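You operate a simulated robot arm through the tools that you are given. There is no shell and no other tool.

You are at the controls of a simulated two-armed robot. One attempt, no reset.

TASK
Put the orange reel with the earliest date on the low shelf of the white table. Fetch the green reel with the latest date and set it on the white table. Fetch the black reel with the latest date and set it on the white table. Switch the cooler switch off. Fetch the orange cap from the top of the orange bench and set it in the brown open carton. Pick up the brown reel with the latest date from the top of the orange bench with one hand, pass it to the other hand and put it on the green bench. Do these in any order.
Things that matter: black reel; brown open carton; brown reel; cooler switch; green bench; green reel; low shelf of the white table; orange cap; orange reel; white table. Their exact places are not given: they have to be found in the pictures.

It is judged by the outcome, as a careful person would: the job done as asked, and still so three seconds after it is handed in. It fails if anything else is knocked over, pushed out of place, dropped, spilled or broken. Lids that push on must go on centred and level and be pressed home; caps that screw on are set level and turned clockwise until they are tight.

THE ROBOT
Two 6-joint arms with two-finger parallel grippers on one trunk, on a base that moves. Base frame: it is fixed to the floor where the robot stands at the start and does not move with it; the origin is under the middle of the robot, x ahead of it, y to its left, z up. Units: mm, degrees, N and s.
The left shoulder is at the start at [-77, 177, 832], the right one opposite. With the tool pointing down near the work surface each hand reaches from about 100 to 740 mm from the robot's upright axis, wherever it stands, measured 20 degrees to its own side. Places, roughly: black reel [500, -500, 1000]; brown open carton [1500, -1250, 750]; brown reel [1500, -2250, 750]; cooler switch [600, -1000, 800]; green bench [-1800, -1600, 800]; green reel [500, -250, 1000]; low shelf of the white table [1300, -3700, 200]; orange cap (2x2x2 cm) [1400, -1200, 800]; orange reel [500, 0, 1000]; white table [1300, -3700, 800]. Payload 1.57 kg a hand.
Tool frame (each hand has its own): the origin (TCP) lies between the finger pads and is the grasp point; the fingertips stand 30 mm ahead of it; z points along the fingers, y is the line along which they close. Largest opening 80 mm; finger width 17, thickness 12; the body of the gripper, 40 by 82 mm, starts 80 mm behind the TCP.
Orientation is told as [roll, pitch, yaw] about the base's x, y, z axes, in that order, counted from this pose: with the fingers straight down and closing along the base's y, the tool's x points along the base's -x, its y along +y and its z along -z.

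THE INTERFACE
- The arms move only by the tool drive_tool. It takes "left_moves", "right_moves" or both (then of equal length, played together; a hand with none holds still); each is a list of rows, each an object (a shift or turn left out is 0, a gripper value left out holds the last) with "offset": the shift along the base's x, y, z in units of 200 mm (1.0 is 200 mm), a list of three; "delta_rot": the turn, a rotation vector about the base's x, y, z in units of 45 degrees (1.0 is 45 degrees), a list of three. In form: [{"offset": [x, y, z], "delta_rot": [rx, ry, rz]}, ...]. A call has 1 to 20 rows; each row is the pose to reach, as a shift and turn from the pose commanded when the call began. "left_gripper" and "right_gripper" are, for a hand that has rows, the closure, from 0 (fully open) to 1 (shut), set as the call begins (left out, the last holds). A call with a number of a shift or a turn outside -1 to 1 is refused whole. Rows are played at 5 a second. More than 50 mm and 8.6 degrees between two rows, or a gripper value outside its range, and nothing of the call is played. Where a pose cannot be reached the arm comes as near as it can. A force on the tool above 40 N (or 10 N above the force at the start of the call, whichever is more), or a blocked arm, ends the call early, and 0.2 s more pass. Each finger travels about 72 mm/s and halts on what it meets, pressing with about 38 N; the grip force reading is that of the motor and also rises with nothing between the fingers. The clock runs only during rows and for 0.2 s after the last one: add rows that repeat a pose to give the fingers time. It gives the time, the measured TCP pose, the force on the tool (base axes), the opening and the grip force at its end, in the units of the frame above (readings bear some noise), with the torque about the TCP (base axes, N m) and any sound that the robot's microphone picked up.
- Cameras (640 x 400 px; columns grow to the right, rows downward): "scene" is now at [39.5, -28.7, 1575.8]; the picture's right is [-0.34, -0.94, 0.00], its down [-0.61, 0.22, -0.76] and it looks along [0.72, -0.26, -0.64] (base axes); focal length 285 px, centre (320, 200). "left" rides on the left gripper at [72, 7, -122] in its tool frame; the picture's right is [-0.09, 1.00, 0.00], its down [-0.84, -0.08, -0.54] and it looks along [-0.54, -0.05, 0.84] (tool axes); focal length 238 px, centre (320, 200). "right" rides on the right gripper at [72, -7, -122] in its tool frame; the picture's right is [0.09, 1.00, 0.00], its down [-0.84, 0.08, -0.54] and it looks along [-0.54, 0.05, 0.84] (tool axes); focal length 238 px, centre (320, 200).
- get_image(camera): a new picture of that camera. It takes no simulated time.
- move_column(by): moves the trunk up (or, below 0, down) by that many mm; the arms and the scene camera ride with it, the base frame stays. It gives what a move gives, with no picture.
- drive_base(legs): drives the robot by 1 to 6 legs, each [ahead, left, turn to the left] in mm, mm and degrees, along the robot's own axes; the way and the turn of a leg run together, so that a leg with both is an arc; at most 1500 mm and 180 degrees a leg. The arms and the cameras ride along, it lands a little off, and it stops where it bumps. It gives what a move gives.
- turn_head(pan, tilt): turns the head with the scene camera to pan (to the left, within 143 degrees either way) and tilt (down, from -29 to 69), counted from straight ahead of the robot (the tilt from the chest, where the trunk bows). It gives what a move gives.
- point_at(camera, pixels): there is no depth. For up to 12 entries [column, row, z] of the newest picture of that camera ("zoom" is the newest enlarged one), the place [x, y] in the base frame at which the ray of that pixel passes the height z, good to about 2 mm, but the place of the scene camera against the robot may be out by one fixed shift of up to 12 mm in any direction. It takes no simulated time.
- zoom(camera, box): a new picture of the part [left, top, right, bottom] of that camera's present view, enlarged. It takes no simulated time.
- hand_in(): hands the job in; it is judged then, once.

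Open the grippers and draw the arms clear of the work before you hand the job in, unless the task says otherwise.

The tools are called after "Call:" by a JSON object that holds its "fn" and its "kwargs". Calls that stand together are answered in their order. drive_tool: Moves the arms, as the interface text tells. Its arguments: {"type":"object","properties":{"left_moves":{"type":"array"},"left_gripper":{"type":"number"},"right_moves":{"type":"array"},"right_gripper":{"type":"number"}},"required":[]} The other tools are called the same way: move_column (by) moves the trunk up or down; drive_base (legs) drives the base; turn_head (pan, tilt) turns the head that bears the scene camera; get_image (camera) takes a picture; point_at (camera, pixels) gives the place at which the rays of pixels pass given heights; zoom (camera, box) takes an enlarged picture of a part of a camera's view; hand_in () hands the job in.

At the start:

```text
t: 0.0
left_position: [413.7, -25.9, 1255.5]
left_tcp_rot: [0.0, 0.1, 0.0]
left_contact_force: [1.1, -0.5, 0.6]
left_torque: [-0.02, -0.05, -0.01]
left_finger_gap: 80.2
left_grasp_force: 0.0
right_position: [276.7, -409.8, 1244.6]
right_tcp_rot: [-0.1, -0.1, 0.0]
right_contact_force: [-0.3, -0.1, -0.2]
right_torque: [-0.01, 0.01, 0.02]
right_finger_gap: 80.0
right_grasp_force: 0.1
trunk travel left (down, up): [-275.0, 53.0]
robot x, y, heading: [-1.1, -1.9, 0.2]
head pan, tilt (commanded): [-20.0, 40.1]
```

scene: 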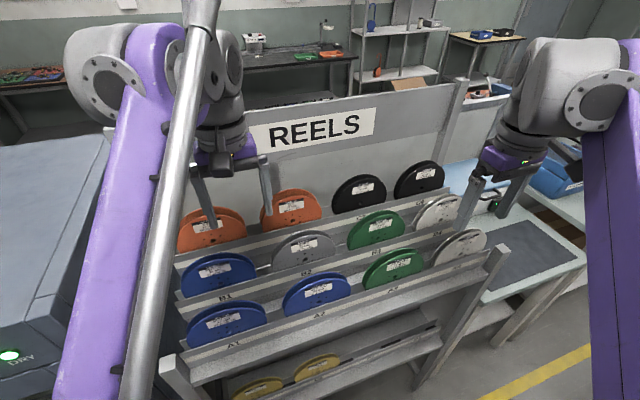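
right: 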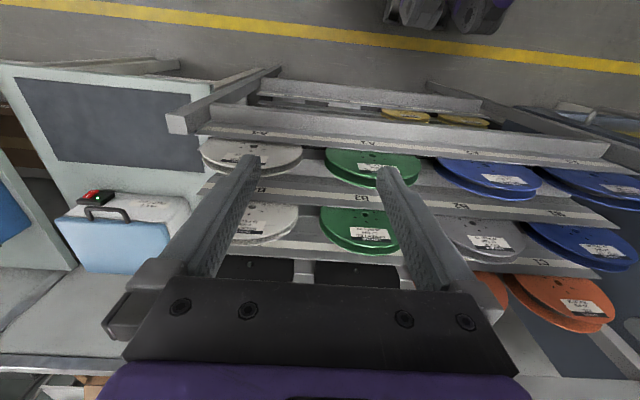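
left: 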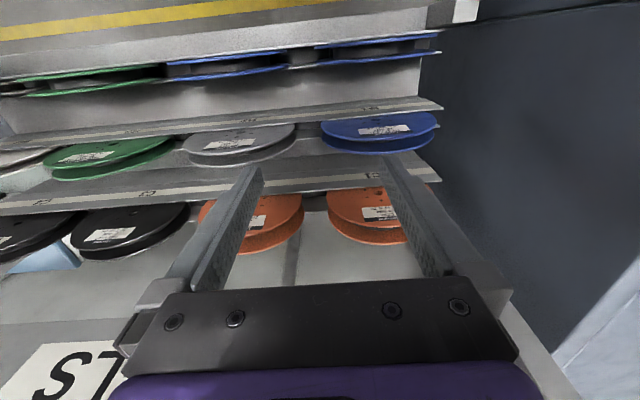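

The scene shows a reel rack with orange reels at about (210,230) and (291,208), black ones at (358,192) and (419,180), and green ones at (376,230) and (394,268). I zoom in to read the labels.

Call:
{"fn": "zoom", "kwargs": {"camera": "scene", "box": [170, 180, 330, 280]}}

Call:
{"fn": "zoom", "kwargs": {"camera": "scene", "box": [320, 150, 480, 250]}}

Call:
{"fn": "zoom", "kwargs": {"camera": "scene", "box": [340, 200, 500, 300]}}

```text
4.00 times, centred on (250, 230) of scene
```

zoom: 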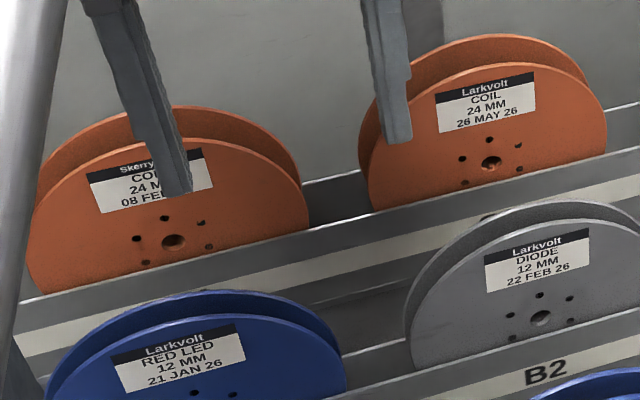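

```text
4.00 times, centred on (400, 200) of scene
```

zoom: 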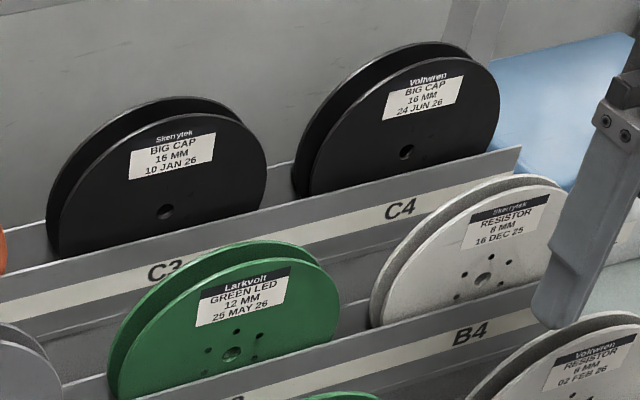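

```text
4.00 times, centred on (420, 250) of scene
```

zoom: 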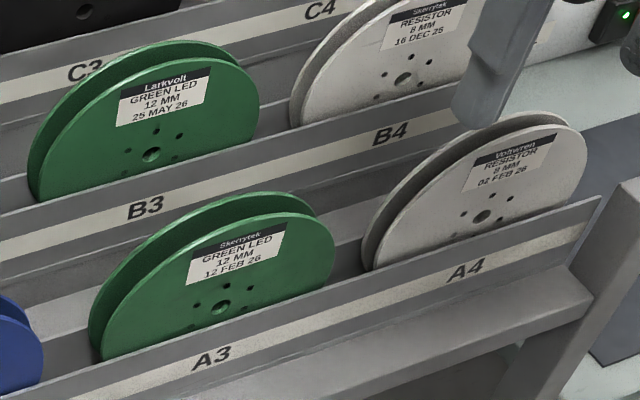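

Labels read: orange C2 26 MAY 26, C1 "08 FE..", black C4 24 JUN 26 vs C3 10 JAN 26, green B3 25 MAY 26 vs A3 12 FEB 26. C1's year is hidden by the finger, so I look around with the head before moving anything.

Call:
{"fn": "turn_head", "kwargs": {"pan": -60, "tilt": 30}}

Call:
{"fn": "get_image", "kwargs": {"camera": "scene"}}

Call:
{"fn": "turn_head", "kwargs": {"pan": -110, "tilt": 25}}

Call:
{"fn": "get_image", "kwargs": {"camera": "scene"}}

Call:
{"fn": "turn_head", "kwargs": {"pan": -143, "tilt": 25}}

Call:
{"fn": "get_image", "kwargs": {"camera": "scene"}}

Call:
{"fn": "turn_head", "kwargs": {"pan": 30, "tilt": 25}}

Call:
{"fn": "get_image", "kwargs": {"camera": "scene"}}

Call:
{"fn": "turn_head", "kwargs": {"pan": 90, "tilt": 25}}

Call:
{"fn": "get_image", "kwargs": {"camera": "scene"}}

Call:
{"fn": "turn_head", "kwargs": {"pan": 143, "tilt": 25}}

Call:
{"fn": "get_image", "kwargs": {"camera": "scene"}}

```text
t: 1.1
left_position: [413.0, -25.0, 1255.7]
left_tcp_rot: [0.0, -0.1, -0.2]
left_contact_force: [-0.5, 0.9, -0.5]
left_torque: [0.02, 0.01, -0.01]
left_finger_gap: 80.0
left_grasp_force: 0.0
right_position: [275.2, -409.0, 1245.3]
right_tcp_rot: [-0.1, -0.1, 0.0]
right_contact_force: [0.1, 0.1, 0.3]
right_torque: [-0.02, 0.0, 0.01]
right_finger_gap: 79.8
right_grasp_force: 0.0
trunk travel left (down, up): [-275.0, 53.0]
robot x, y, heading: [-1.4, 0.4, 0.0]
head pan, tilt (commanded): [-60.0, 30.0]
```

```text
taken
```

scene: 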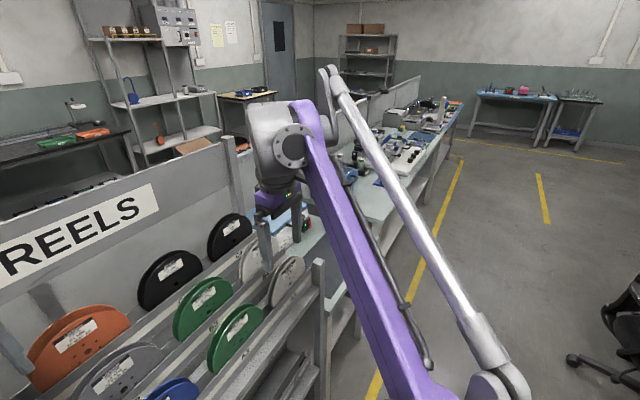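

```text
t: 2.2
left_position: [412.3, -24.7, 1255.5]
left_tcp_rot: [0.0, 0.0, -0.1]
left_contact_force: [-0.3, 1.1, 0.0]
left_torque: [0.03, 0.01, 0.01]
left_finger_gap: 80.1
left_grasp_force: 0.1
right_position: [275.2, -409.5, 1246.6]
right_tcp_rot: [-0.1, -0.2, 0.0]
right_contact_force: [0.3, 0.7, -0.1]
right_torque: [-0.01, -0.02, 0.06]
right_finger_gap: 79.7
right_grasp_force: 0.0
trunk travel left (down, up): [-275.0, 53.0]
robot x, y, heading: [-1.7, 0.6, 0.3]
head pan, tilt (commanded): [-110.0, 25.0]
```

```text
taken
```

scene: 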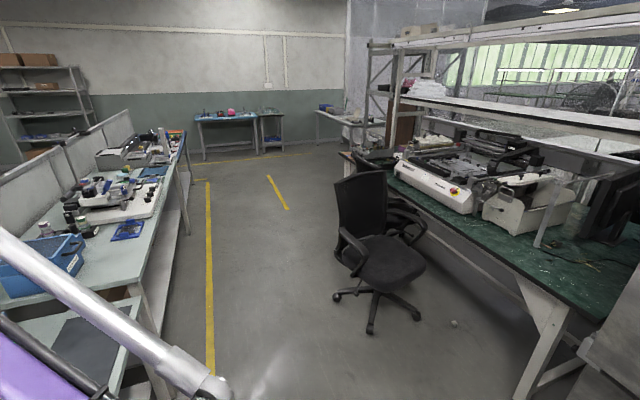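

```text
t: 3.2
left_position: [412.0, -24.3, 1255.5]
left_tcp_rot: [-0.1, 0.0, 0.0]
left_contact_force: [0.0, 0.8, 0.5]
left_torque: [0.0, 0.02, -0.03]
left_finger_gap: 80.0
left_grasp_force: 0.1
right_position: [275.2, -409.6, 1246.5]
right_tcp_rot: [-0.2, -0.1, 0.0]
right_contact_force: [0.6, 0.5, -0.5]
right_torque: [0.04, 0.01, 0.03]
right_finger_gap: 79.8
right_grasp_force: 0.1
trunk travel left (down, up): [-275.0, 53.0]
robot x, y, heading: [-2.3, 1.7, -0.1]
head pan, tilt (commanded): [-143.0, 25.0]
```

```text
taken
```

scene: 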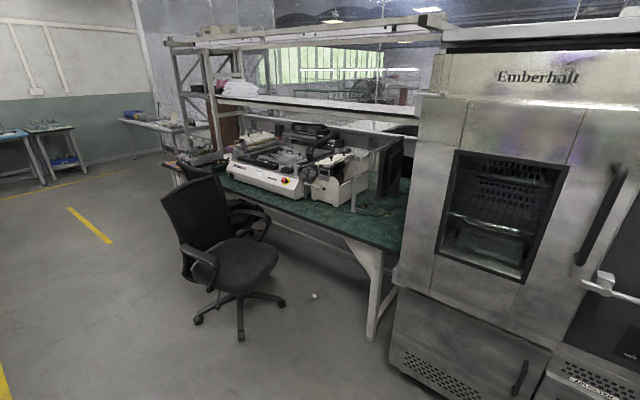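

```text
t: 5.8
left_position: [413.3, -23.3, 1256.1]
left_tcp_rot: [0.1, 0.1, 0.0]
left_contact_force: [0.3, -0.1, -0.1]
left_torque: [0.03, 0.0, 0.0]
left_finger_gap: 80.0
left_grasp_force: 0.0
right_position: [275.4, -409.6, 1245.5]
right_tcp_rot: [-0.1, -0.1, 0.0]
right_contact_force: [-0.6, -0.1, -1.3]
right_torque: [-0.01, -0.02, 0.02]
right_finger_gap: 80.1
right_grasp_force: 0.2
trunk travel left (down, up): [-275.0, 53.0]
robot x, y, heading: [-0.5, -1.3, -0.2]
head pan, tilt (commanded): [30.0, 25.0]
```

```text
taken
```

scene: 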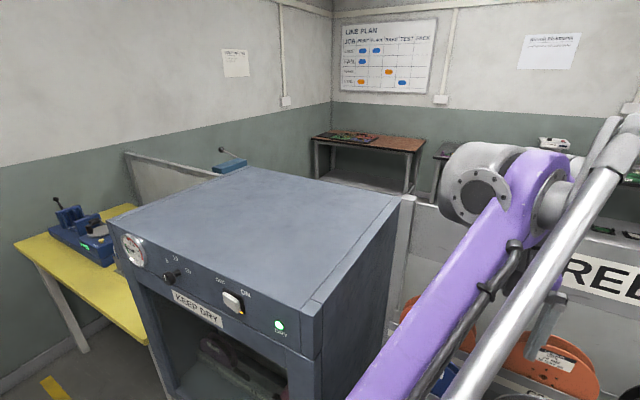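

```text
t: 7.1
left_position: [414.1, -24.3, 1256.1]
left_tcp_rot: [0.0, 0.0, -0.1]
left_contact_force: [-0.7, -0.2, 0.0]
left_torque: [0.0, -0.02, 0.03]
left_finger_gap: 80.0
left_grasp_force: 0.1
right_position: [275.1, -409.6, 1246.5]
right_tcp_rot: [-0.2, -0.2, 0.0]
right_contact_force: [-0.5, 0.3, 0.0]
right_torque: [0.03, -0.04, -0.02]
right_finger_gap: 80.0
right_grasp_force: 0.2
trunk travel left (down, up): [-275.0, 53.0]
robot x, y, heading: [-0.3, 2.8, 0.0]
head pan, tilt (commanded): [90.0, 25.0]
```

```text
taken
```

scene: 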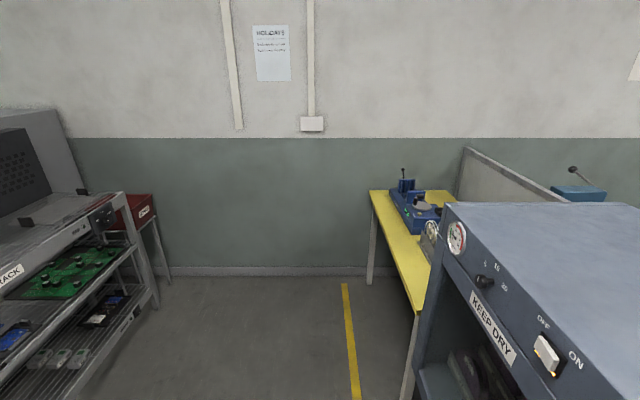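

```text
t: 8.4
left_position: [412.2, -23.8, 1256.1]
left_tcp_rot: [-0.1, 0.0, 0.0]
left_contact_force: [0.5, -0.7, -0.4]
left_torque: [-0.02, 0.0, 0.01]
left_finger_gap: 80.1
left_grasp_force: 0.0
right_position: [275.3, -408.1, 1246.2]
right_tcp_rot: [-0.1, -0.1, 0.0]
right_contact_force: [-0.7, 0.0, 1.0]
right_torque: [0.02, 0.0, 0.03]
right_finger_gap: 79.9
right_grasp_force: 0.0
trunk travel left (down, up): [-275.0, 53.0]
robot x, y, heading: [-1.1, 2.1, 0.1]
head pan, tilt (commanded): [143.0, 25.0]
```

```text
taken
```

scene: 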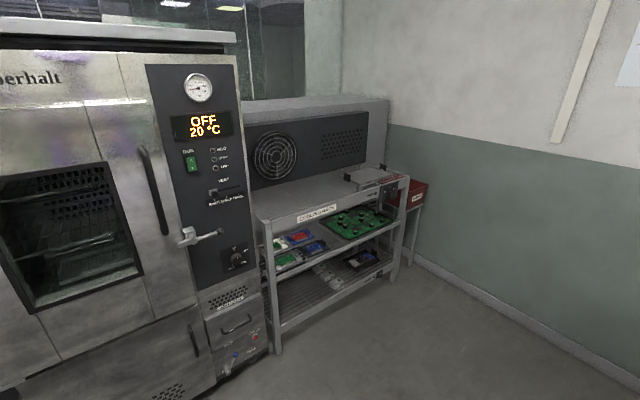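

The KEEP DRY cabinet is a different machine; the cooler sits right of the rack. I zoom with the left camera on the C1 label at about (380,212) and C2 at (265,222), and the right camera on the cooler at (110,215).

Call:
{"fn": "zoom", "kwargs": {"camera": "left", "box": [300, 170, 460, 270]}}

Call:
{"fn": "zoom", "kwargs": {"camera": "right", "box": [0, 150, 240, 300]}}

Call:
{"fn": "turn_head", "kwargs": {"pan": 0, "tilt": 45}}

Call:
{"fn": "get_image", "kwargs": {"camera": "scene"}}

Call:
{"fn": "turn_head", "kwargs": {"pan": -40, "tilt": 40}}

Call:
{"fn": "get_image", "kwargs": {"camera": "scene"}}

```text
4.00 times, centred on (380, 220) of left
```

zoom: 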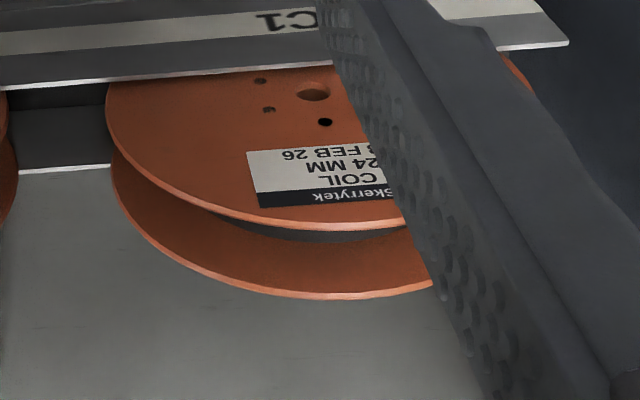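

```text
2.67 times, centred on (120, 225) of right
```

zoom: 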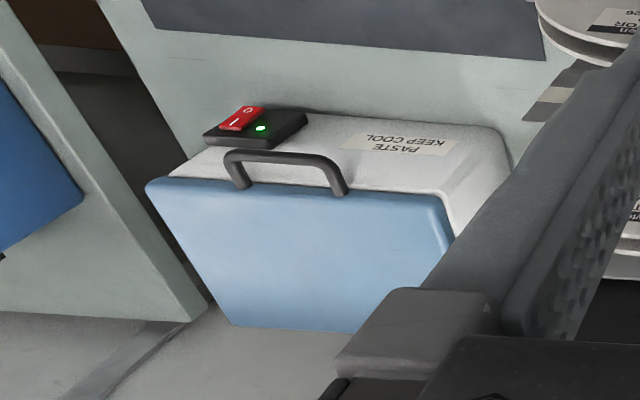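

```text
t: 10.6
left_position: [413.5, -24.4, 1254.7]
left_tcp_rot: [-0.1, 0.1, -0.1]
left_contact_force: [-0.6, -0.3, -0.2]
left_torque: [0.02, -0.03, 0.02]
left_finger_gap: 80.0
left_grasp_force: 0.1
right_position: [276.6, -409.9, 1245.8]
right_tcp_rot: [-0.2, -0.1, 0.0]
right_contact_force: [0.5, 0.1, -0.1]
right_torque: [-0.02, -0.02, 0.03]
right_finger_gap: 80.4
right_grasp_force: 0.1
trunk travel left (down, up): [-275.0, 53.0]
robot x, y, heading: [-3.1, 2.5, 0.0]
head pan, tilt (commanded): [0.0, 45.0]
```

```text
taken
```

scene: 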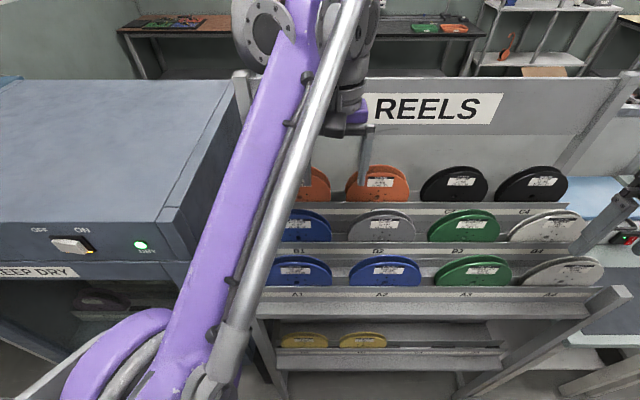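

```text
t: 11.7
left_position: [414.4, -24.6, 1255.7]
left_tcp_rot: [-0.1, 0.0, 0.0]
left_contact_force: [1.1, 0.1, 0.2]
left_torque: [0.0, 0.02, -0.02]
left_finger_gap: 79.6
left_grasp_force: 0.0
right_position: [276.9, -410.6, 1245.3]
right_tcp_rot: [-0.1, -0.2, 0.1]
right_contact_force: [-0.2, -0.3, -1.4]
right_torque: [-0.05, 0.01, -0.03]
right_finger_gap: 79.9
right_grasp_force: 0.1
trunk travel left (down, up): [-275.0, 53.0]
robot x, y, heading: [-3.9, 3.4, -0.0]
head pan, tilt (commanded): [-40.0, 40.0]
```

```text
taken
```

scene: 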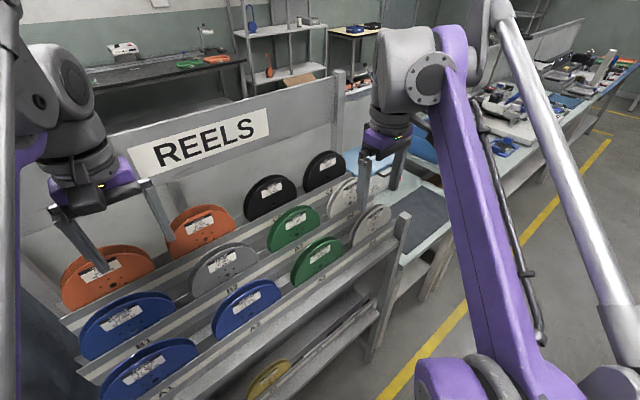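

C1's label ends "8 FEB 26", so C1 (08 FEB 26) is the earliest orange. Next I collect pixel rays for the orange, green and black hubs and rims from the left and right hand cameras so I can triangulate them.

Call:
{"fn": "get_image", "kwargs": {"camera": "left"}}

Call:
{"fn": "zoom", "kwargs": {"camera": "left", "box": [0, 120, 320, 320]}}

Call:
{"fn": "zoom", "kwargs": {"camera": "right", "box": [180, 120, 500, 320]}}

```text
taken
```

left: 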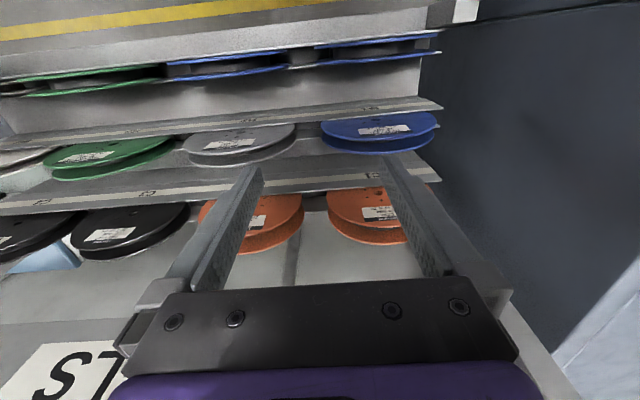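

```text
2.00 times, centred on (160, 220) of left
```

zoom: 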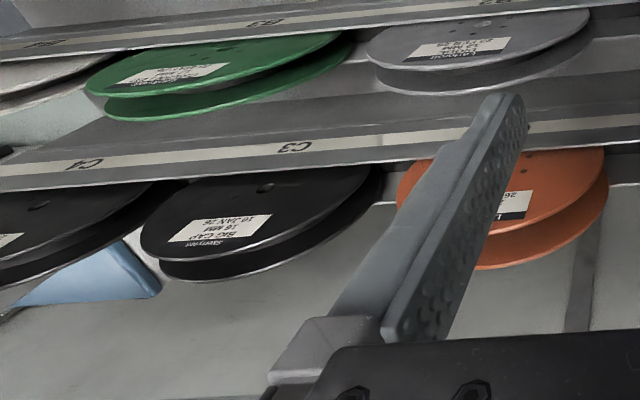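

```text
2.00 times, centred on (340, 220) of right
```

zoom: 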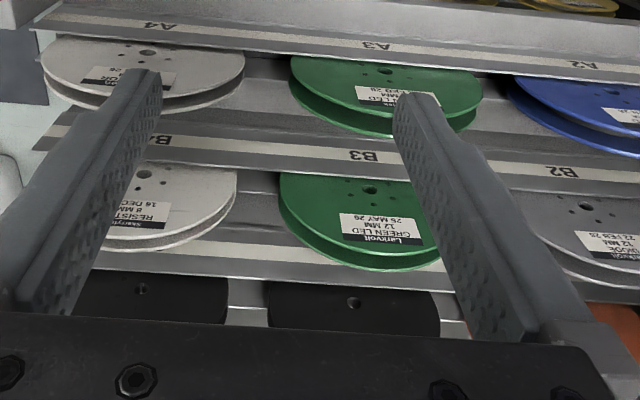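

I request rays for the C3 and C4 hubs in both cameras: left (132.5,213.5) and (20,222.5), right (357.5,271) and (251,264), plus the B3 hub at right (365,215).

Call:
{"fn": "point_at", "kwargs": {"camera": "left", "pixels": [[132.5, 213.5, 900], [132.5, 213.5, 1100], [20, 222.5, 900], [20, 222.5, 1100], [378.25, 192.5, 900], [378.25, 192.5, 1100]]}}

Call:
{"fn": "point_at", "kwargs": {"camera": "right", "pixels": [[357.5, 271, 900], [357.5, 271, 1100], [251, 264, 900], [251, 264, 1100], [365, 215, 900], [365, 215, 1100]]}}

```text
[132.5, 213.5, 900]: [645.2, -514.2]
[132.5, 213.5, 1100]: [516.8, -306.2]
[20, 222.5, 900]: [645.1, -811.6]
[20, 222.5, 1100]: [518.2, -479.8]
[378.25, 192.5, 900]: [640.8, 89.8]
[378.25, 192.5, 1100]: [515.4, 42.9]
```

```text
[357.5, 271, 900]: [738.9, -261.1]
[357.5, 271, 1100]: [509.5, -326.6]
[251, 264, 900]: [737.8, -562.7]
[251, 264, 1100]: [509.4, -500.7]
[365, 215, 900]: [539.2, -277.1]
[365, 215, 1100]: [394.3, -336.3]
```

Triangulation puts the C3 hub at [526,-321,1085] and the C4 hub at [529,-507,1083], so C1's hub is about [525,47,1084]. I check against the scene camera to get tilt, radius and width.

Call:
{"fn": "zoom", "kwargs": {"camera": "scene", "box": [230, 130, 390, 230]}}

Call:
{"fn": "zoom", "kwargs": {"camera": "scene", "box": [40, 190, 200, 290]}}

```text
4.00 times, centred on (310, 180) of scene
```

zoom: 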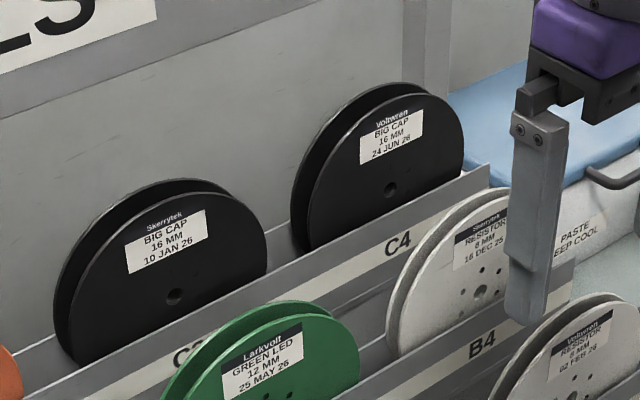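

```text
4.00 times, centred on (120, 240) of scene
```

zoom: 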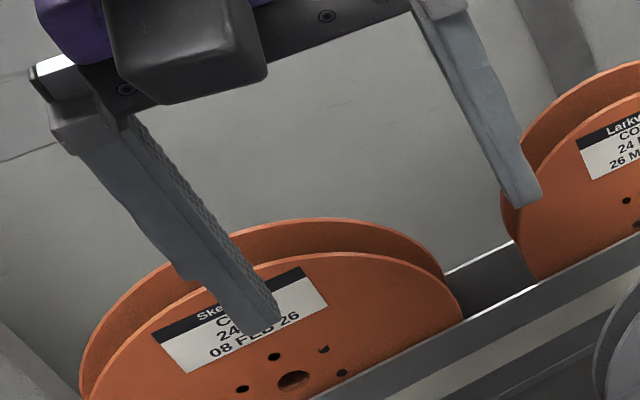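

C1's label is confirmed as 08 FEB 26. I take rays in the scene picture for the C4 hub (327.5,177.5), front flange top (328,154.8) and the back flange top, to estimate tilt and radius.

Call:
{"fn": "get_image", "kwargs": {"camera": "scene"}}

Call:
{"fn": "point_at", "kwargs": {"camera": "scene", "pixels": [[327.5, 177.5, 1083], [328, 154.8, 1150], [328, 154.8, 1160], [328, 154.8, 1170], [328, 154.8, 1180], [326, 151, 1150], [326, 151, 1160], [326, 151, 1170], [326, 151, 1180], [345.5, 161, 1083], [309, 190, 1083], [346, 165, 1083]]}}

Call:
{"fn": "point_at", "kwargs": {"camera": "left", "pixels": [[395, 226, 1150], [395, 226, 1160], [395, 226, 1170], [395, 226, 1180], [383, 244.5, 1150], [383, 244.5, 1160], [383, 244.5, 1170], [383, 244.5, 1180], [326, 195, 1083], [326, 195, 1093]]}}

```text
taken
```

scene: 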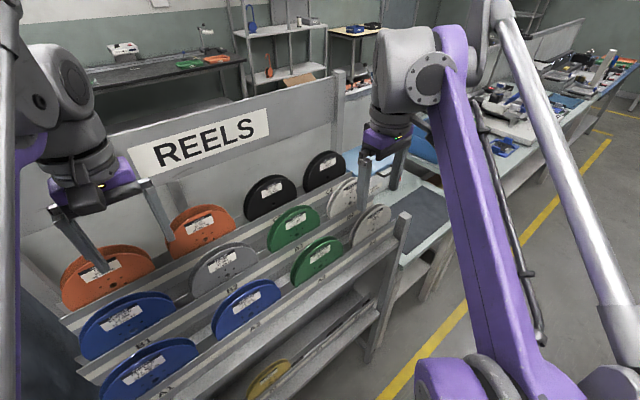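

```text
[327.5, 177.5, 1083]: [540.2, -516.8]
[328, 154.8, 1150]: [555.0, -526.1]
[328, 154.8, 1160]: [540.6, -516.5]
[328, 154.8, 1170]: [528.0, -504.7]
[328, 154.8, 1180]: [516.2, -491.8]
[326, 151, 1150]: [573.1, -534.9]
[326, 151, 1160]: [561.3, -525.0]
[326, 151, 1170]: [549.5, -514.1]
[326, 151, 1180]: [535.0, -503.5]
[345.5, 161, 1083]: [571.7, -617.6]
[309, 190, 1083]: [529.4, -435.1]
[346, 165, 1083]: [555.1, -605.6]
```

```text
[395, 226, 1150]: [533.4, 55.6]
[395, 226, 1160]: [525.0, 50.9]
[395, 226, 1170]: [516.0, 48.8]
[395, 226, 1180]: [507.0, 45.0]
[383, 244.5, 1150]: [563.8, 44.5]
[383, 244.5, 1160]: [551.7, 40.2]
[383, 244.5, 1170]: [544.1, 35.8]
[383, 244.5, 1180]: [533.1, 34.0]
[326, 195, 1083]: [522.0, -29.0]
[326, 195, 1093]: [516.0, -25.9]
```

Reels stand vertical, with radius about 77 and tops at z≈1160. Before picking, I raise the trunk fully and look toward the orange bench, carton and white table to plan the route.

Call:
{"fn": "turn_head", "kwargs": {"pan": -45, "tilt": 15}}

Call:
{"fn": "zoom", "kwargs": {"camera": "scene", "box": [160, 100, 480, 300]}}

Call:
{"fn": "turn_head", "kwargs": {"pan": -75, "tilt": 15}}

Call:
{"fn": "zoom", "kwargs": {"camera": "scene", "box": [160, 60, 480, 260]}}

Call:
{"fn": "get_image", "kwargs": {"camera": "scene"}}

```text
t: 12.6
left_position: [413.0, -24.9, 1255.9]
left_tcp_rot: [0.0, 0.0, 0.0]
left_contact_force: [-0.5, 0.1, -0.5]
left_torque: [-0.01, 0.01, 0.02]
left_finger_gap: 80.1
left_grasp_force: 0.1
right_position: [275.9, -409.5, 1246.1]
right_tcp_rot: [-0.1, -0.1, 0.0]
right_contact_force: [-0.4, 1.0, -0.5]
right_torque: [0.01, 0.0, 0.02]
right_finger_gap: 80.1
right_grasp_force: 0.0
trunk travel left (down, up): [-275.0, 53.0]
robot x, y, heading: [0.7, 0.4, -0.1]
head pan, tilt (commanded): [-45.0, 15.0]
```

```text
2.00 times, centred on (320, 200) of scene
```

zoom: 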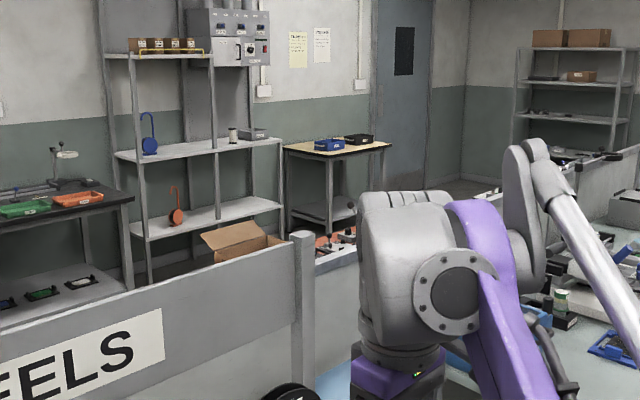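

```text
t: 13.5
left_position: [413.2, -23.5, 1256.3]
left_tcp_rot: [0.1, -0.2, 0.0]
left_contact_force: [-1.0, 0.1, 0.3]
left_torque: [0.01, 0.04, 0.01]
left_finger_gap: 80.0
left_grasp_force: 0.1
right_position: [274.9, -409.9, 1246.3]
right_tcp_rot: [0.0, -0.1, 0.0]
right_contact_force: [0.2, -0.2, -0.1]
right_torque: [0.04, 0.02, 0.01]
right_finger_gap: 80.0
right_grasp_force: 0.2
trunk travel left (down, up): [-275.0, 53.0]
robot x, y, heading: [1.8, -0.5, -0.1]
head pan, tilt (commanded): [-75.0, 15.0]
```

```text
2.00 times, centred on (320, 160) of scene
```

zoom: 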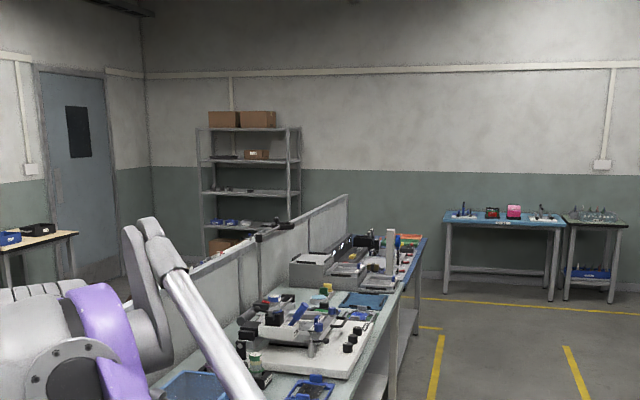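

```text
taken
```

scene: 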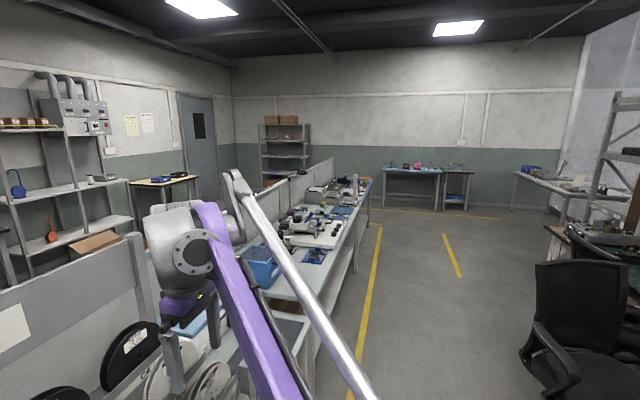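

The long bench and partition end around y≈-3000, so the aisle at x≈0 is the route. I start with the orange C1 reel, moving the left hand above it at [538,47,1255] while turning it −45° about z.

Call:
{"fn": "drive_tool", "kwargs": {"left_moves": [{"offset": [0.1, 0.06, 0.03], "delta_rot": [0, 0, -0.167]}, {"offset": [0.2, 0.12, 0.03], "delta_rot": [0, 0, -0.333]}, {"offset": [0.3, 0.18, 0.03], "delta_rot": [0, 0, -0.5]}, {"offset": [0.4, 0.24, 0.03], "delta_rot": [0, 0, -0.667]}, {"offset": [0.5, 0.3, 0.03], "delta_rot": [0, 0, -0.833]}, {"offset": [0.625, 0.36, 0.03], "delta_rot": [0, 0, -1.0]}, {"offset": [0.625, 0.36, 0.03], "delta_rot": [0, 0, -1.0]}]}}

Call:
{"fn": "get_image", "kwargs": {"camera": "left"}}

```text
t: 15.1
left_position: [499.0, 55.6, 1222.3]
left_tcp_rot: [0.1, -0.1, -45.0]
left_contact_force: [0.3, -0.3, -0.5]
left_torque: [-0.01, 0.06, 0.04]
left_finger_gap: 80.0
left_grasp_force: 0.1
left hand out of reach, approached as far as the arm can: row 2, 3, 4, 5, 6, 7
right_position: [276.3, -410.0, 1246.7]
right_tcp_rot: [-0.1, 0.0, 0.0]
right_contact_force: [-0.2, 0.4, -0.2]
right_torque: [-0.01, 0.02, -0.01]
right_finger_gap: 80.2
right_grasp_force: 0.0
trunk travel left (down, up): [-275.0, 53.0]
robot x, y, heading: [2.3, 0.9, 0.1]
head pan, tilt (commanded): [-75.0, 15.0]
```

```text
taken
```

left: 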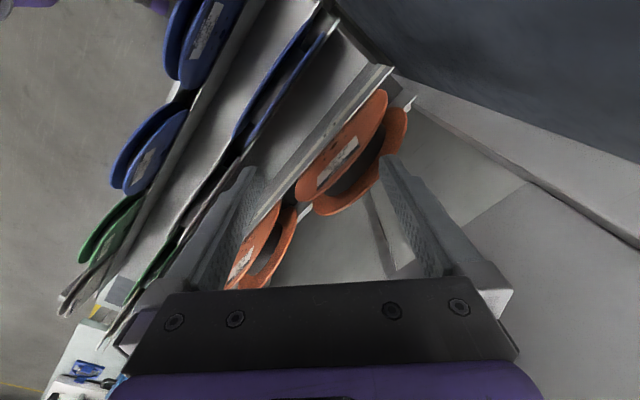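

The arm ran out of reach at [499,56,1222], still above the reels (tops 1160). I raise the trunk by 53 mm to gain height and reach.

Call:
{"fn": "move_column", "kwargs": {"by": 53}}

Call:
{"fn": "turn_head", "kwargs": {"pan": 0, "tilt": 55}}

Call:
{"fn": "get_image", "kwargs": {"camera": "scene"}}

```text
t: 16.1
left_position: [498.9, 55.1, 1275.9]
left_tcp_rot: [0.0, 0.0, -45.1]
left_contact_force: [1.0, -0.5, 0.5]
left_torque: [0.0, -0.05, 0.0]
left_finger_gap: 80.2
left_grasp_force: 0.0
right_position: [275.4, -409.9, 1297.8]
right_tcp_rot: [-0.1, 0.0, 0.0]
right_contact_force: [0.3, -0.5, 0.1]
right_torque: [0.01, -0.02, -0.01]
right_finger_gap: 79.9
right_grasp_force: 0.1
trunk travel left (down, up): [-328.0, 0.0]
robot x, y, heading: [1.5, -0.2, -0.0]
head pan, tilt (commanded): [-75.0, 15.0]
```

```text
t: 17.5
left_position: [497.3, 55.8, 1275.9]
left_tcp_rot: [0.0, 0.0, -45.0]
left_contact_force: [-0.8, 0.0, -0.3]
left_torque: [0.03, -0.01, -0.02]
left_finger_gap: 80.0
left_grasp_force: 0.1
right_position: [277.9, -409.6, 1298.4]
right_tcp_rot: [-0.2, -0.1, -0.1]
right_contact_force: [-1.1, -0.3, 0.3]
right_torque: [-0.03, 0.05, 0.0]
right_finger_gap: 80.0
right_grasp_force: 0.0
trunk travel left (down, up): [-328.0, 0.0]
robot x, y, heading: [-1.6, 0.9, 0.1]
head pan, tilt (commanded): [0.0, 55.0]
```

```text
taken
```

scene: 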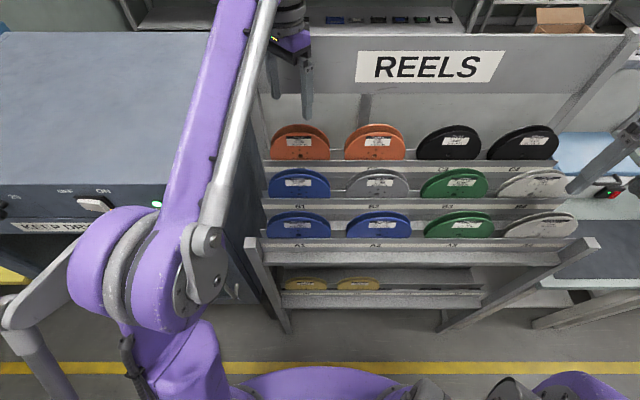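

The rack is clear in view. I measure the rack's front bar (row 245, z≈1000) and the floor feet positions to know how far forward the base can go.

Call:
{"fn": "point_at", "kwargs": {"camera": "scene", "pixels": [[290, 330, 0], [445, 330, 0], [320, 370, 0], [250, 240, 1000], [590, 240, 1000], [400, 265, 900], [285, 165, 1000], [365, 120, 1085], [455, 140, 1085], [455, 185, 1048], [455, 230, 1010]]}}

Call:
{"fn": "turn_head", "kwargs": {"pan": 0, "tilt": 69}}

Call:
{"fn": "get_image", "kwargs": {"camera": "scene"}}

```text
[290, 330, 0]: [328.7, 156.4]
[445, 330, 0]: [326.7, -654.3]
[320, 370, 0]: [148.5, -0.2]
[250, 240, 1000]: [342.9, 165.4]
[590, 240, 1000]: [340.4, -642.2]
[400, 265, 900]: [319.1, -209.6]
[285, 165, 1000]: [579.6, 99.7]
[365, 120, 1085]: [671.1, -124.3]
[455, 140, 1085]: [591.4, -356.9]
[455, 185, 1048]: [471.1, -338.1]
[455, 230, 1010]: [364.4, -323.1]
```

```text
t: 18.3
left_position: [497.6, 54.4, 1275.3]
left_tcp_rot: [0.0, -0.1, -45.0]
left_contact_force: [0.0, -1.0, 0.3]
left_torque: [-0.01, 0.02, 0.03]
left_finger_gap: 80.0
left_grasp_force: 0.0
right_position: [275.9, -409.6, 1297.7]
right_tcp_rot: [-0.1, -0.1, 0.0]
right_contact_force: [-0.2, -0.6, -0.1]
right_torque: [-0.02, 0.02, 0.0]
right_finger_gap: 80.2
right_grasp_force: 0.1
trunk travel left (down, up): [-328.0, 0.0]
robot x, y, heading: [-0.6, 0.9, -0.2]
head pan, tilt (commanded): [0.0, 68.8]
```

```text
taken
```

scene: 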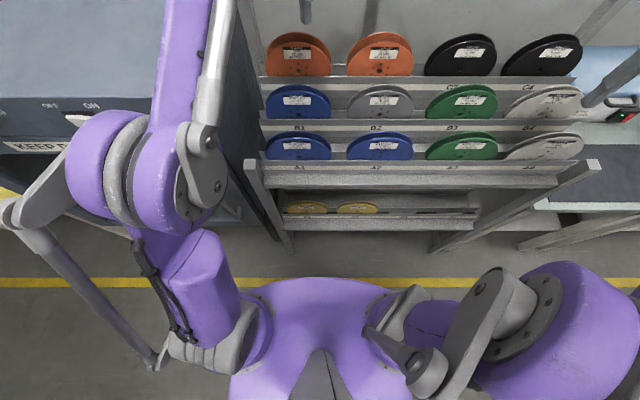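

The rack front is at x≈330. With the trunk raised I continue the left hand to yaw −90 over C1, aiming for roughly [538,47,1235].

Call:
{"fn": "drive_tool", "kwargs": {"left_moves": [{"offset": [0.0, -0.01, -0.03], "delta_rot": [0, 0, -0.167]}, {"offset": [0.0, -0.02, -0.06], "delta_rot": [0, 0, -0.333]}, {"offset": [0.05, -0.03, -0.1], "delta_rot": [0, 0, -0.5]}, {"offset": [0.1, -0.04, -0.13], "delta_rot": [0, 0, -0.667]}, {"offset": [0.15, -0.04, -0.16], "delta_rot": [0, 0, -0.833]}, {"offset": [0.2, -0.04, -0.2], "delta_rot": [0, 0, -1.0]}, {"offset": [0.2, -0.04, -0.2], "delta_rot": [0, 0, -1.0]}]}}

Call:
{"fn": "get_image", "kwargs": {"camera": "left"}}

```text
t: 19.9
left_position: [538.2, 46.6, 1236.7]
left_tcp_rot: [0.0, 0.0, -90.1]
left_contact_force: [0.4, 0.5, 0.7]
left_torque: [0.04, 0.03, 0.0]
left_finger_gap: 80.2
left_grasp_force: 0.0
right_position: [275.7, -409.7, 1297.8]
right_tcp_rot: [-0.1, -0.1, -0.1]
right_contact_force: [0.2, 0.1, 0.5]
right_torque: [0.01, -0.03, 0.02]
right_finger_gap: 80.0
right_grasp_force: 0.1
trunk travel left (down, up): [-328.0, 0.0]
robot x, y, heading: [2.9, 1.1, -0.0]
head pan, tilt (commanded): [0.0, 68.8]
```

```text
taken
```

left: 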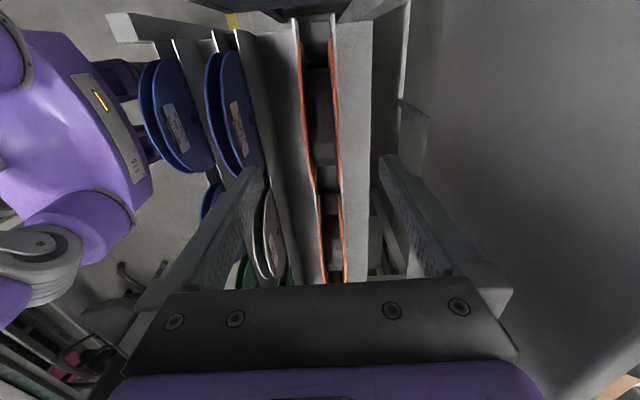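

The left hand is at [538,47,1237] yaw −90 and the C1 reel (cols 300–340) is centred between the fingers. I check where the back lip and panel are before descending.

Call:
{"fn": "point_at", "kwargs": {"camera": "left", "pixels": [[337, 100, 1075], [376, 100, 1075], [376, 100, 900], [398, 100, 900], [303, 100, 1075], [308, 130, 1150], [338, 130, 1150], [308, 150, 1160], [338, 150, 1160]]}}

Call:
{"fn": "zoom", "kwargs": {"camera": "left", "box": [240, 0, 440, 300]}}

```text
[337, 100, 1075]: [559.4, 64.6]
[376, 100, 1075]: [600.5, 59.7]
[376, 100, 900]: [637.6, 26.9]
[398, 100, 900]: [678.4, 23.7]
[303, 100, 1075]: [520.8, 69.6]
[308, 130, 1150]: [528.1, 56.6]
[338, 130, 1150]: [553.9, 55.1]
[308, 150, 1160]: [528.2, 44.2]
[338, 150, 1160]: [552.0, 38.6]
```

```text
1.33 times, centred on (340, 150) of left
```

zoom: 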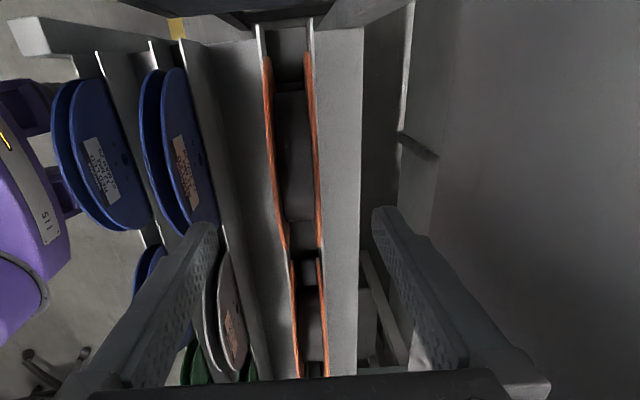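

The channel lips are at x≈520 and 560 around z≈1075, with free space behind. I descend to TCP z≈1140 with x=540 and then check.

Call:
{"fn": "drive_tool", "kwargs": {"left_moves": [{"offset": [0.01, 0, -0.125]}, {"offset": [0.01, 0, -0.25]}, {"offset": [0.01, 0, -0.375]}, {"offset": [0.01, 0, -0.48]}, {"offset": [0.01, 0, -0.48]}]}}

Call:
{"fn": "get_image", "kwargs": {"camera": "left"}}

```text
t: 21.1
left_position: [538.9, 47.2, 1139.7]
left_tcp_rot: [0.1, 0.0, -90.0]
left_contact_force: [0.9, 0.4, -0.2]
left_torque: [-0.02, -0.01, -0.01]
left_finger_gap: 79.9
left_grasp_force: 0.1
right_position: [276.1, -410.5, 1298.8]
right_tcp_rot: [-0.1, -0.1, 0.0]
right_contact_force: [0.3, -0.3, -0.1]
right_torque: [0.02, 0.01, -0.03]
right_finger_gap: 79.7
right_grasp_force: 0.1
trunk travel left (down, up): [-328.0, 0.0]
robot x, y, heading: [1.2, 2.3, 0.3]
head pan, tilt (commanded): [0.0, 68.8]
```

```text
taken
```

left: 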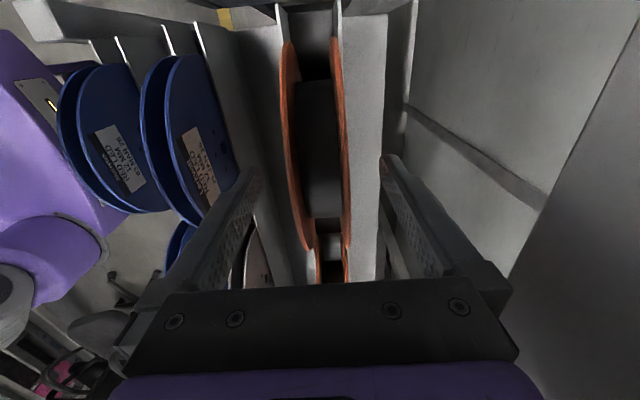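

The reel sits centred between the fingers (flanges at cols 288 and 350, row 165). I close the left gripper.

Call:
{"fn": "drive_tool", "kwargs": {"left_moves": [{"offset": [0, 0, 0]}, {"offset": [0, 0, 0]}, {"offset": [0, 0, 0]}, {"offset": [0, 0, 0]}, {"offset": [0, 0, 0]}, {"offset": [0, 0, 0]}], "left_gripper": 1.0}}

Call:
{"fn": "get_image", "kwargs": {"camera": "left"}}

```text
t: 22.5
left_position: [540.3, 47.3, 1141.4]
left_tcp_rot: [0.0, 0.1, -90.0]
left_contact_force: [0.9, -1.5, 0.2]
left_torque: [-0.01, -0.04, -0.02]
left_finger_gap: 30.6
left_grasp_force: 37.7
right_position: [275.9, -409.8, 1298.6]
right_tcp_rot: [-0.1, -0.1, -0.1]
right_contact_force: [0.4, 0.2, 0.6]
right_torque: [-0.01, 0.01, 0.0]
right_finger_gap: 79.9
right_grasp_force: 0.0
trunk travel left (down, up): [-328.0, 0.0]
robot x, y, heading: [3.7, 3.3, -0.2]
head pan, tilt (commanded): [0.0, 68.8]
```

```text
taken
```

left: 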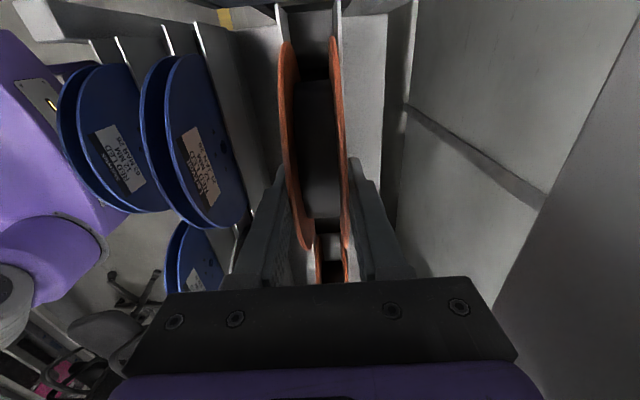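

The gripper holds the reel (gap 30.6, grip 37.7 N). I lift straight up 100 mm, then back and up over the B row.

Call:
{"fn": "drive_tool", "kwargs": {"left_moves": [{"offset": [0, 0, 0.1]}, {"offset": [0, 0, 0.2]}, {"offset": [0, 0, 0.3]}, {"offset": [0, 0, 0.4]}, {"offset": [0, 0, 0.5]}, {"offset": [-0.1, 0, 0.6]}, {"offset": [-0.25, 0, 0.7]}, {"offset": [-0.4, 0, 0.8]}, {"offset": [-0.6, 0, 0.85]}, {"offset": [-0.8, 0, 0.85]}, {"offset": [-0.8, 0, 0.85]}]}}

Call:
{"fn": "get_image", "kwargs": {"camera": "left"}}

Call:
{"fn": "get_image", "kwargs": {"camera": "scene"}}

```text
t: 24.9
left_position: [380.6, 48.6, 1308.2]
left_tcp_rot: [0.0, 0.0, -89.9]
left_contact_force: [1.2, 0.1, -1.4]
left_torque: [-0.03, 0.0, 0.02]
left_finger_gap: 30.5
left_grasp_force: 38.0
right_position: [279.0, -409.8, 1298.1]
right_tcp_rot: [-0.1, 0.0, 0.1]
right_contact_force: [0.4, -0.3, 0.0]
right_torque: [-0.01, -0.02, -0.01]
right_finger_gap: 79.9
right_grasp_force: 0.1
trunk travel left (down, up): [-328.0, 0.0]
robot x, y, heading: [-2.7, -0.9, 0.1]
head pan, tilt (commanded): [0.0, 68.8]
```

```text
taken
```

left: 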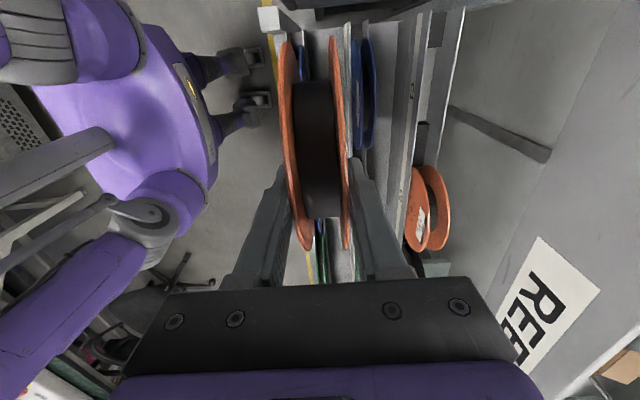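

```text
taken
```

scene: 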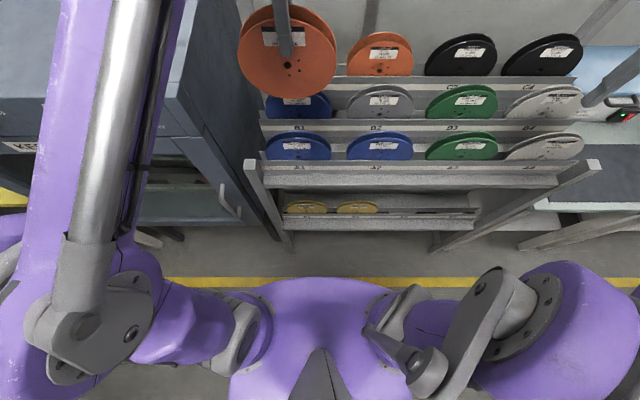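

The orange reel is held at [381,49,1308], light in the hand. I shift the base 280 mm to the right so the right hand can reach C4.

Call:
{"fn": "drive_base", "kwargs": {"legs": [[0, -280, 0]]}}

Call:
{"fn": "turn_head", "kwargs": {"pan": -20, "tilt": 50}}

Call:
{"fn": "get_image", "kwargs": {"camera": "scene"}}

Call:
{"fn": "get_image", "kwargs": {"camera": "right"}}

```text
t: 27.9
left_position: [378.5, -228.2, 1309.2]
left_tcp_rot: [0.0, 0.0, -90.3]
left_contact_force: [0.6, -0.1, -1.5]
left_torque: [0.06, 0.0, 0.03]
left_finger_gap: 30.7
left_grasp_force: 38.4
right_position: [272.6, -684.7, 1298.6]
right_tcp_rot: [-0.1, 0.0, -0.3]
right_contact_force: [-0.7, -0.7, 0.0]
right_torque: [-0.02, -0.01, 0.01]
right_finger_gap: 80.1
right_grasp_force: 0.0
trunk travel left (down, up): [-328.0, 0.0]
robot x, y, heading: [2.2, -269.4, -0.4]
head pan, tilt (commanded): [0.0, 68.8]
```

```text
t: 28.7
left_position: [378.0, -227.2, 1308.2]
left_tcp_rot: [0.1, -0.1, -90.4]
left_contact_force: [0.6, -0.4, -1.6]
left_torque: [0.05, -0.03, -0.02]
left_finger_gap: 30.5
left_grasp_force: 37.6
right_position: [273.2, -686.5, 1298.7]
right_tcp_rot: [-0.2, 0.0, -0.3]
right_contact_force: [-0.5, 0.0, -0.5]
right_torque: [-0.04, 0.01, 0.02]
right_finger_gap: 80.5
right_grasp_force: 0.0
trunk travel left (down, up): [-328.0, 0.0]
robot x, y, heading: [1.1, -276.3, -0.2]
head pan, tilt (commanded): [-20.0, 50.0]
```

```text
taken
```

scene: 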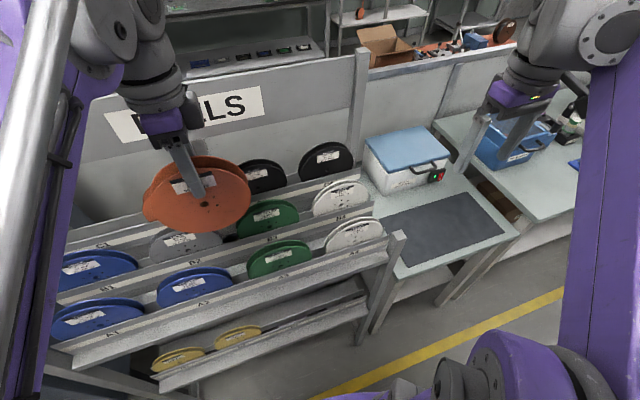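

```text
taken
```

right: 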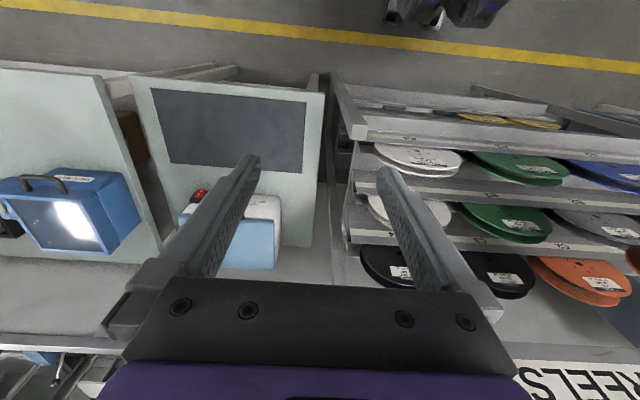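

The base is at about [1,-273]. I move the right hand toward C4 while turning it +90° (two calls), ending above [540,-507,1240].

Call:
{"fn": "drive_tool", "kwargs": {"right_moves": [{"offset": [0.1, 0.15, 0.0], "delta_rot": [0, 0, 0.167]}, {"offset": [0.2, 0.3, 0.0], "delta_rot": [0, 0, 0.333]}, {"offset": [0.3, 0.45, 0.0], "delta_rot": [0, 0, 0.5]}, {"offset": [0.42, 0.6, 0.0], "delta_rot": [0, 0, 0.667]}, {"offset": [0.55, 0.75, -0.03], "delta_rot": [0, 0, 0.833]}, {"offset": [0.7, 0.88, -0.06], "delta_rot": [0, 0, 1.0]}, {"offset": [0.7, 0.88, -0.06], "delta_rot": [0, 0, 1.0]}]}}

Call:
{"fn": "drive_tool", "kwargs": {"right_moves": [{"offset": [0.1, 0, -0.03], "delta_rot": [0, 0, 0.167]}, {"offset": [0.2, 0, -0.06], "delta_rot": [0, 0, 0.333]}, {"offset": [0.3, 0, -0.1], "delta_rot": [0, 0, 0.5]}, {"offset": [0.4, 0, -0.14], "delta_rot": [0, 0, 0.667]}, {"offset": [0.5, 0, -0.18], "delta_rot": [0, 0, 0.833]}, {"offset": [0.63, 0.02, -0.23], "delta_rot": [0, 0, 1.0]}, {"offset": [0.63, 0.02, -0.23], "delta_rot": [0, 0, 1.0]}]}}

Call:
{"fn": "get_image", "kwargs": {"camera": "right"}}

```text
t: 30.3
left_position: [378.4, -227.7, 1310.1]
left_tcp_rot: [0.0, 0.0, -90.3]
left_contact_force: [0.1, 0.4, -0.9]
left_torque: [0.0, 0.01, 0.02]
left_finger_gap: 30.6
left_grasp_force: 38.1
right_position: [414.7, -507.2, 1288.4]
right_tcp_rot: [-0.1, -0.2, 44.8]
right_contact_force: [0.2, 1.2, 0.1]
right_torque: [0.0, 0.02, 0.03]
right_finger_gap: 80.2
right_grasp_force: 0.1
trunk travel left (down, up): [-328.0, 0.0]
robot x, y, heading: [1.7, -271.2, 0.1]
head pan, tilt (commanded): [-20.0, 50.0]
```

```text
t: 31.9
left_position: [377.9, -228.0, 1309.7]
left_tcp_rot: [0.0, 0.0, -90.3]
left_contact_force: [-0.5, -0.8, -1.5]
left_torque: [-0.01, -0.04, 0.02]
left_finger_gap: 30.8
left_grasp_force: 38.1
right_position: [538.6, -502.8, 1240.4]
right_tcp_rot: [-0.1, -0.1, 89.8]
right_contact_force: [-0.1, -0.5, 0.0]
right_torque: [0.0, -0.01, -0.03]
right_finger_gap: 79.9
right_grasp_force: 0.1
trunk travel left (down, up): [-328.0, 0.0]
robot x, y, heading: [0.4, -276.2, -0.2]
head pan, tilt (commanded): [-20.0, 50.0]
```

```text
taken
```

right: 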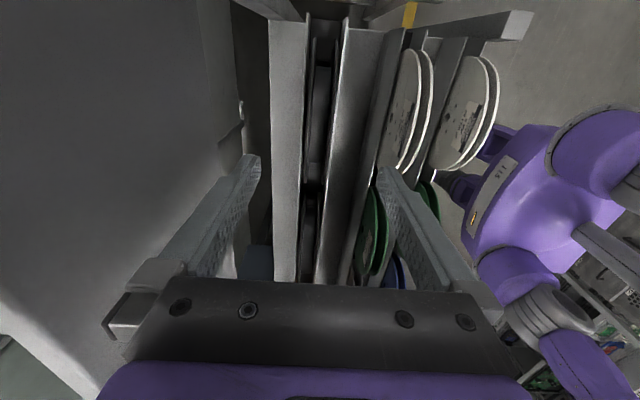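

The right hand is at [539,-503,1240] yaw 90; C4 is the dark reel at cols ~305–335. I zoom in to see the flanges and get positions.

Call:
{"fn": "zoom", "kwargs": {"camera": "right", "box": [240, 10, 400, 290]}}

Call:
{"fn": "point_at", "kwargs": {"camera": "right", "pixels": [[308, 150, 1160], [333, 150, 1160], [303, 100, 1075], [345, 100, 1075]]}}

```text
1.43 times, centred on (320, 150) of right
```

zoom: 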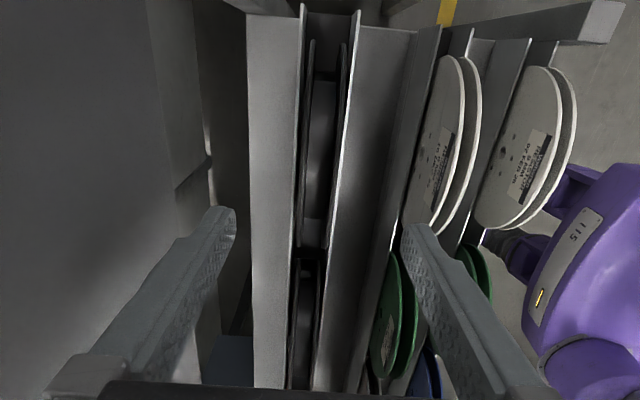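

```text
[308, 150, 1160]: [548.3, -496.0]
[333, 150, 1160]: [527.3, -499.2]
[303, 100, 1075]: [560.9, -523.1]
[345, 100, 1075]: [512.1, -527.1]
```

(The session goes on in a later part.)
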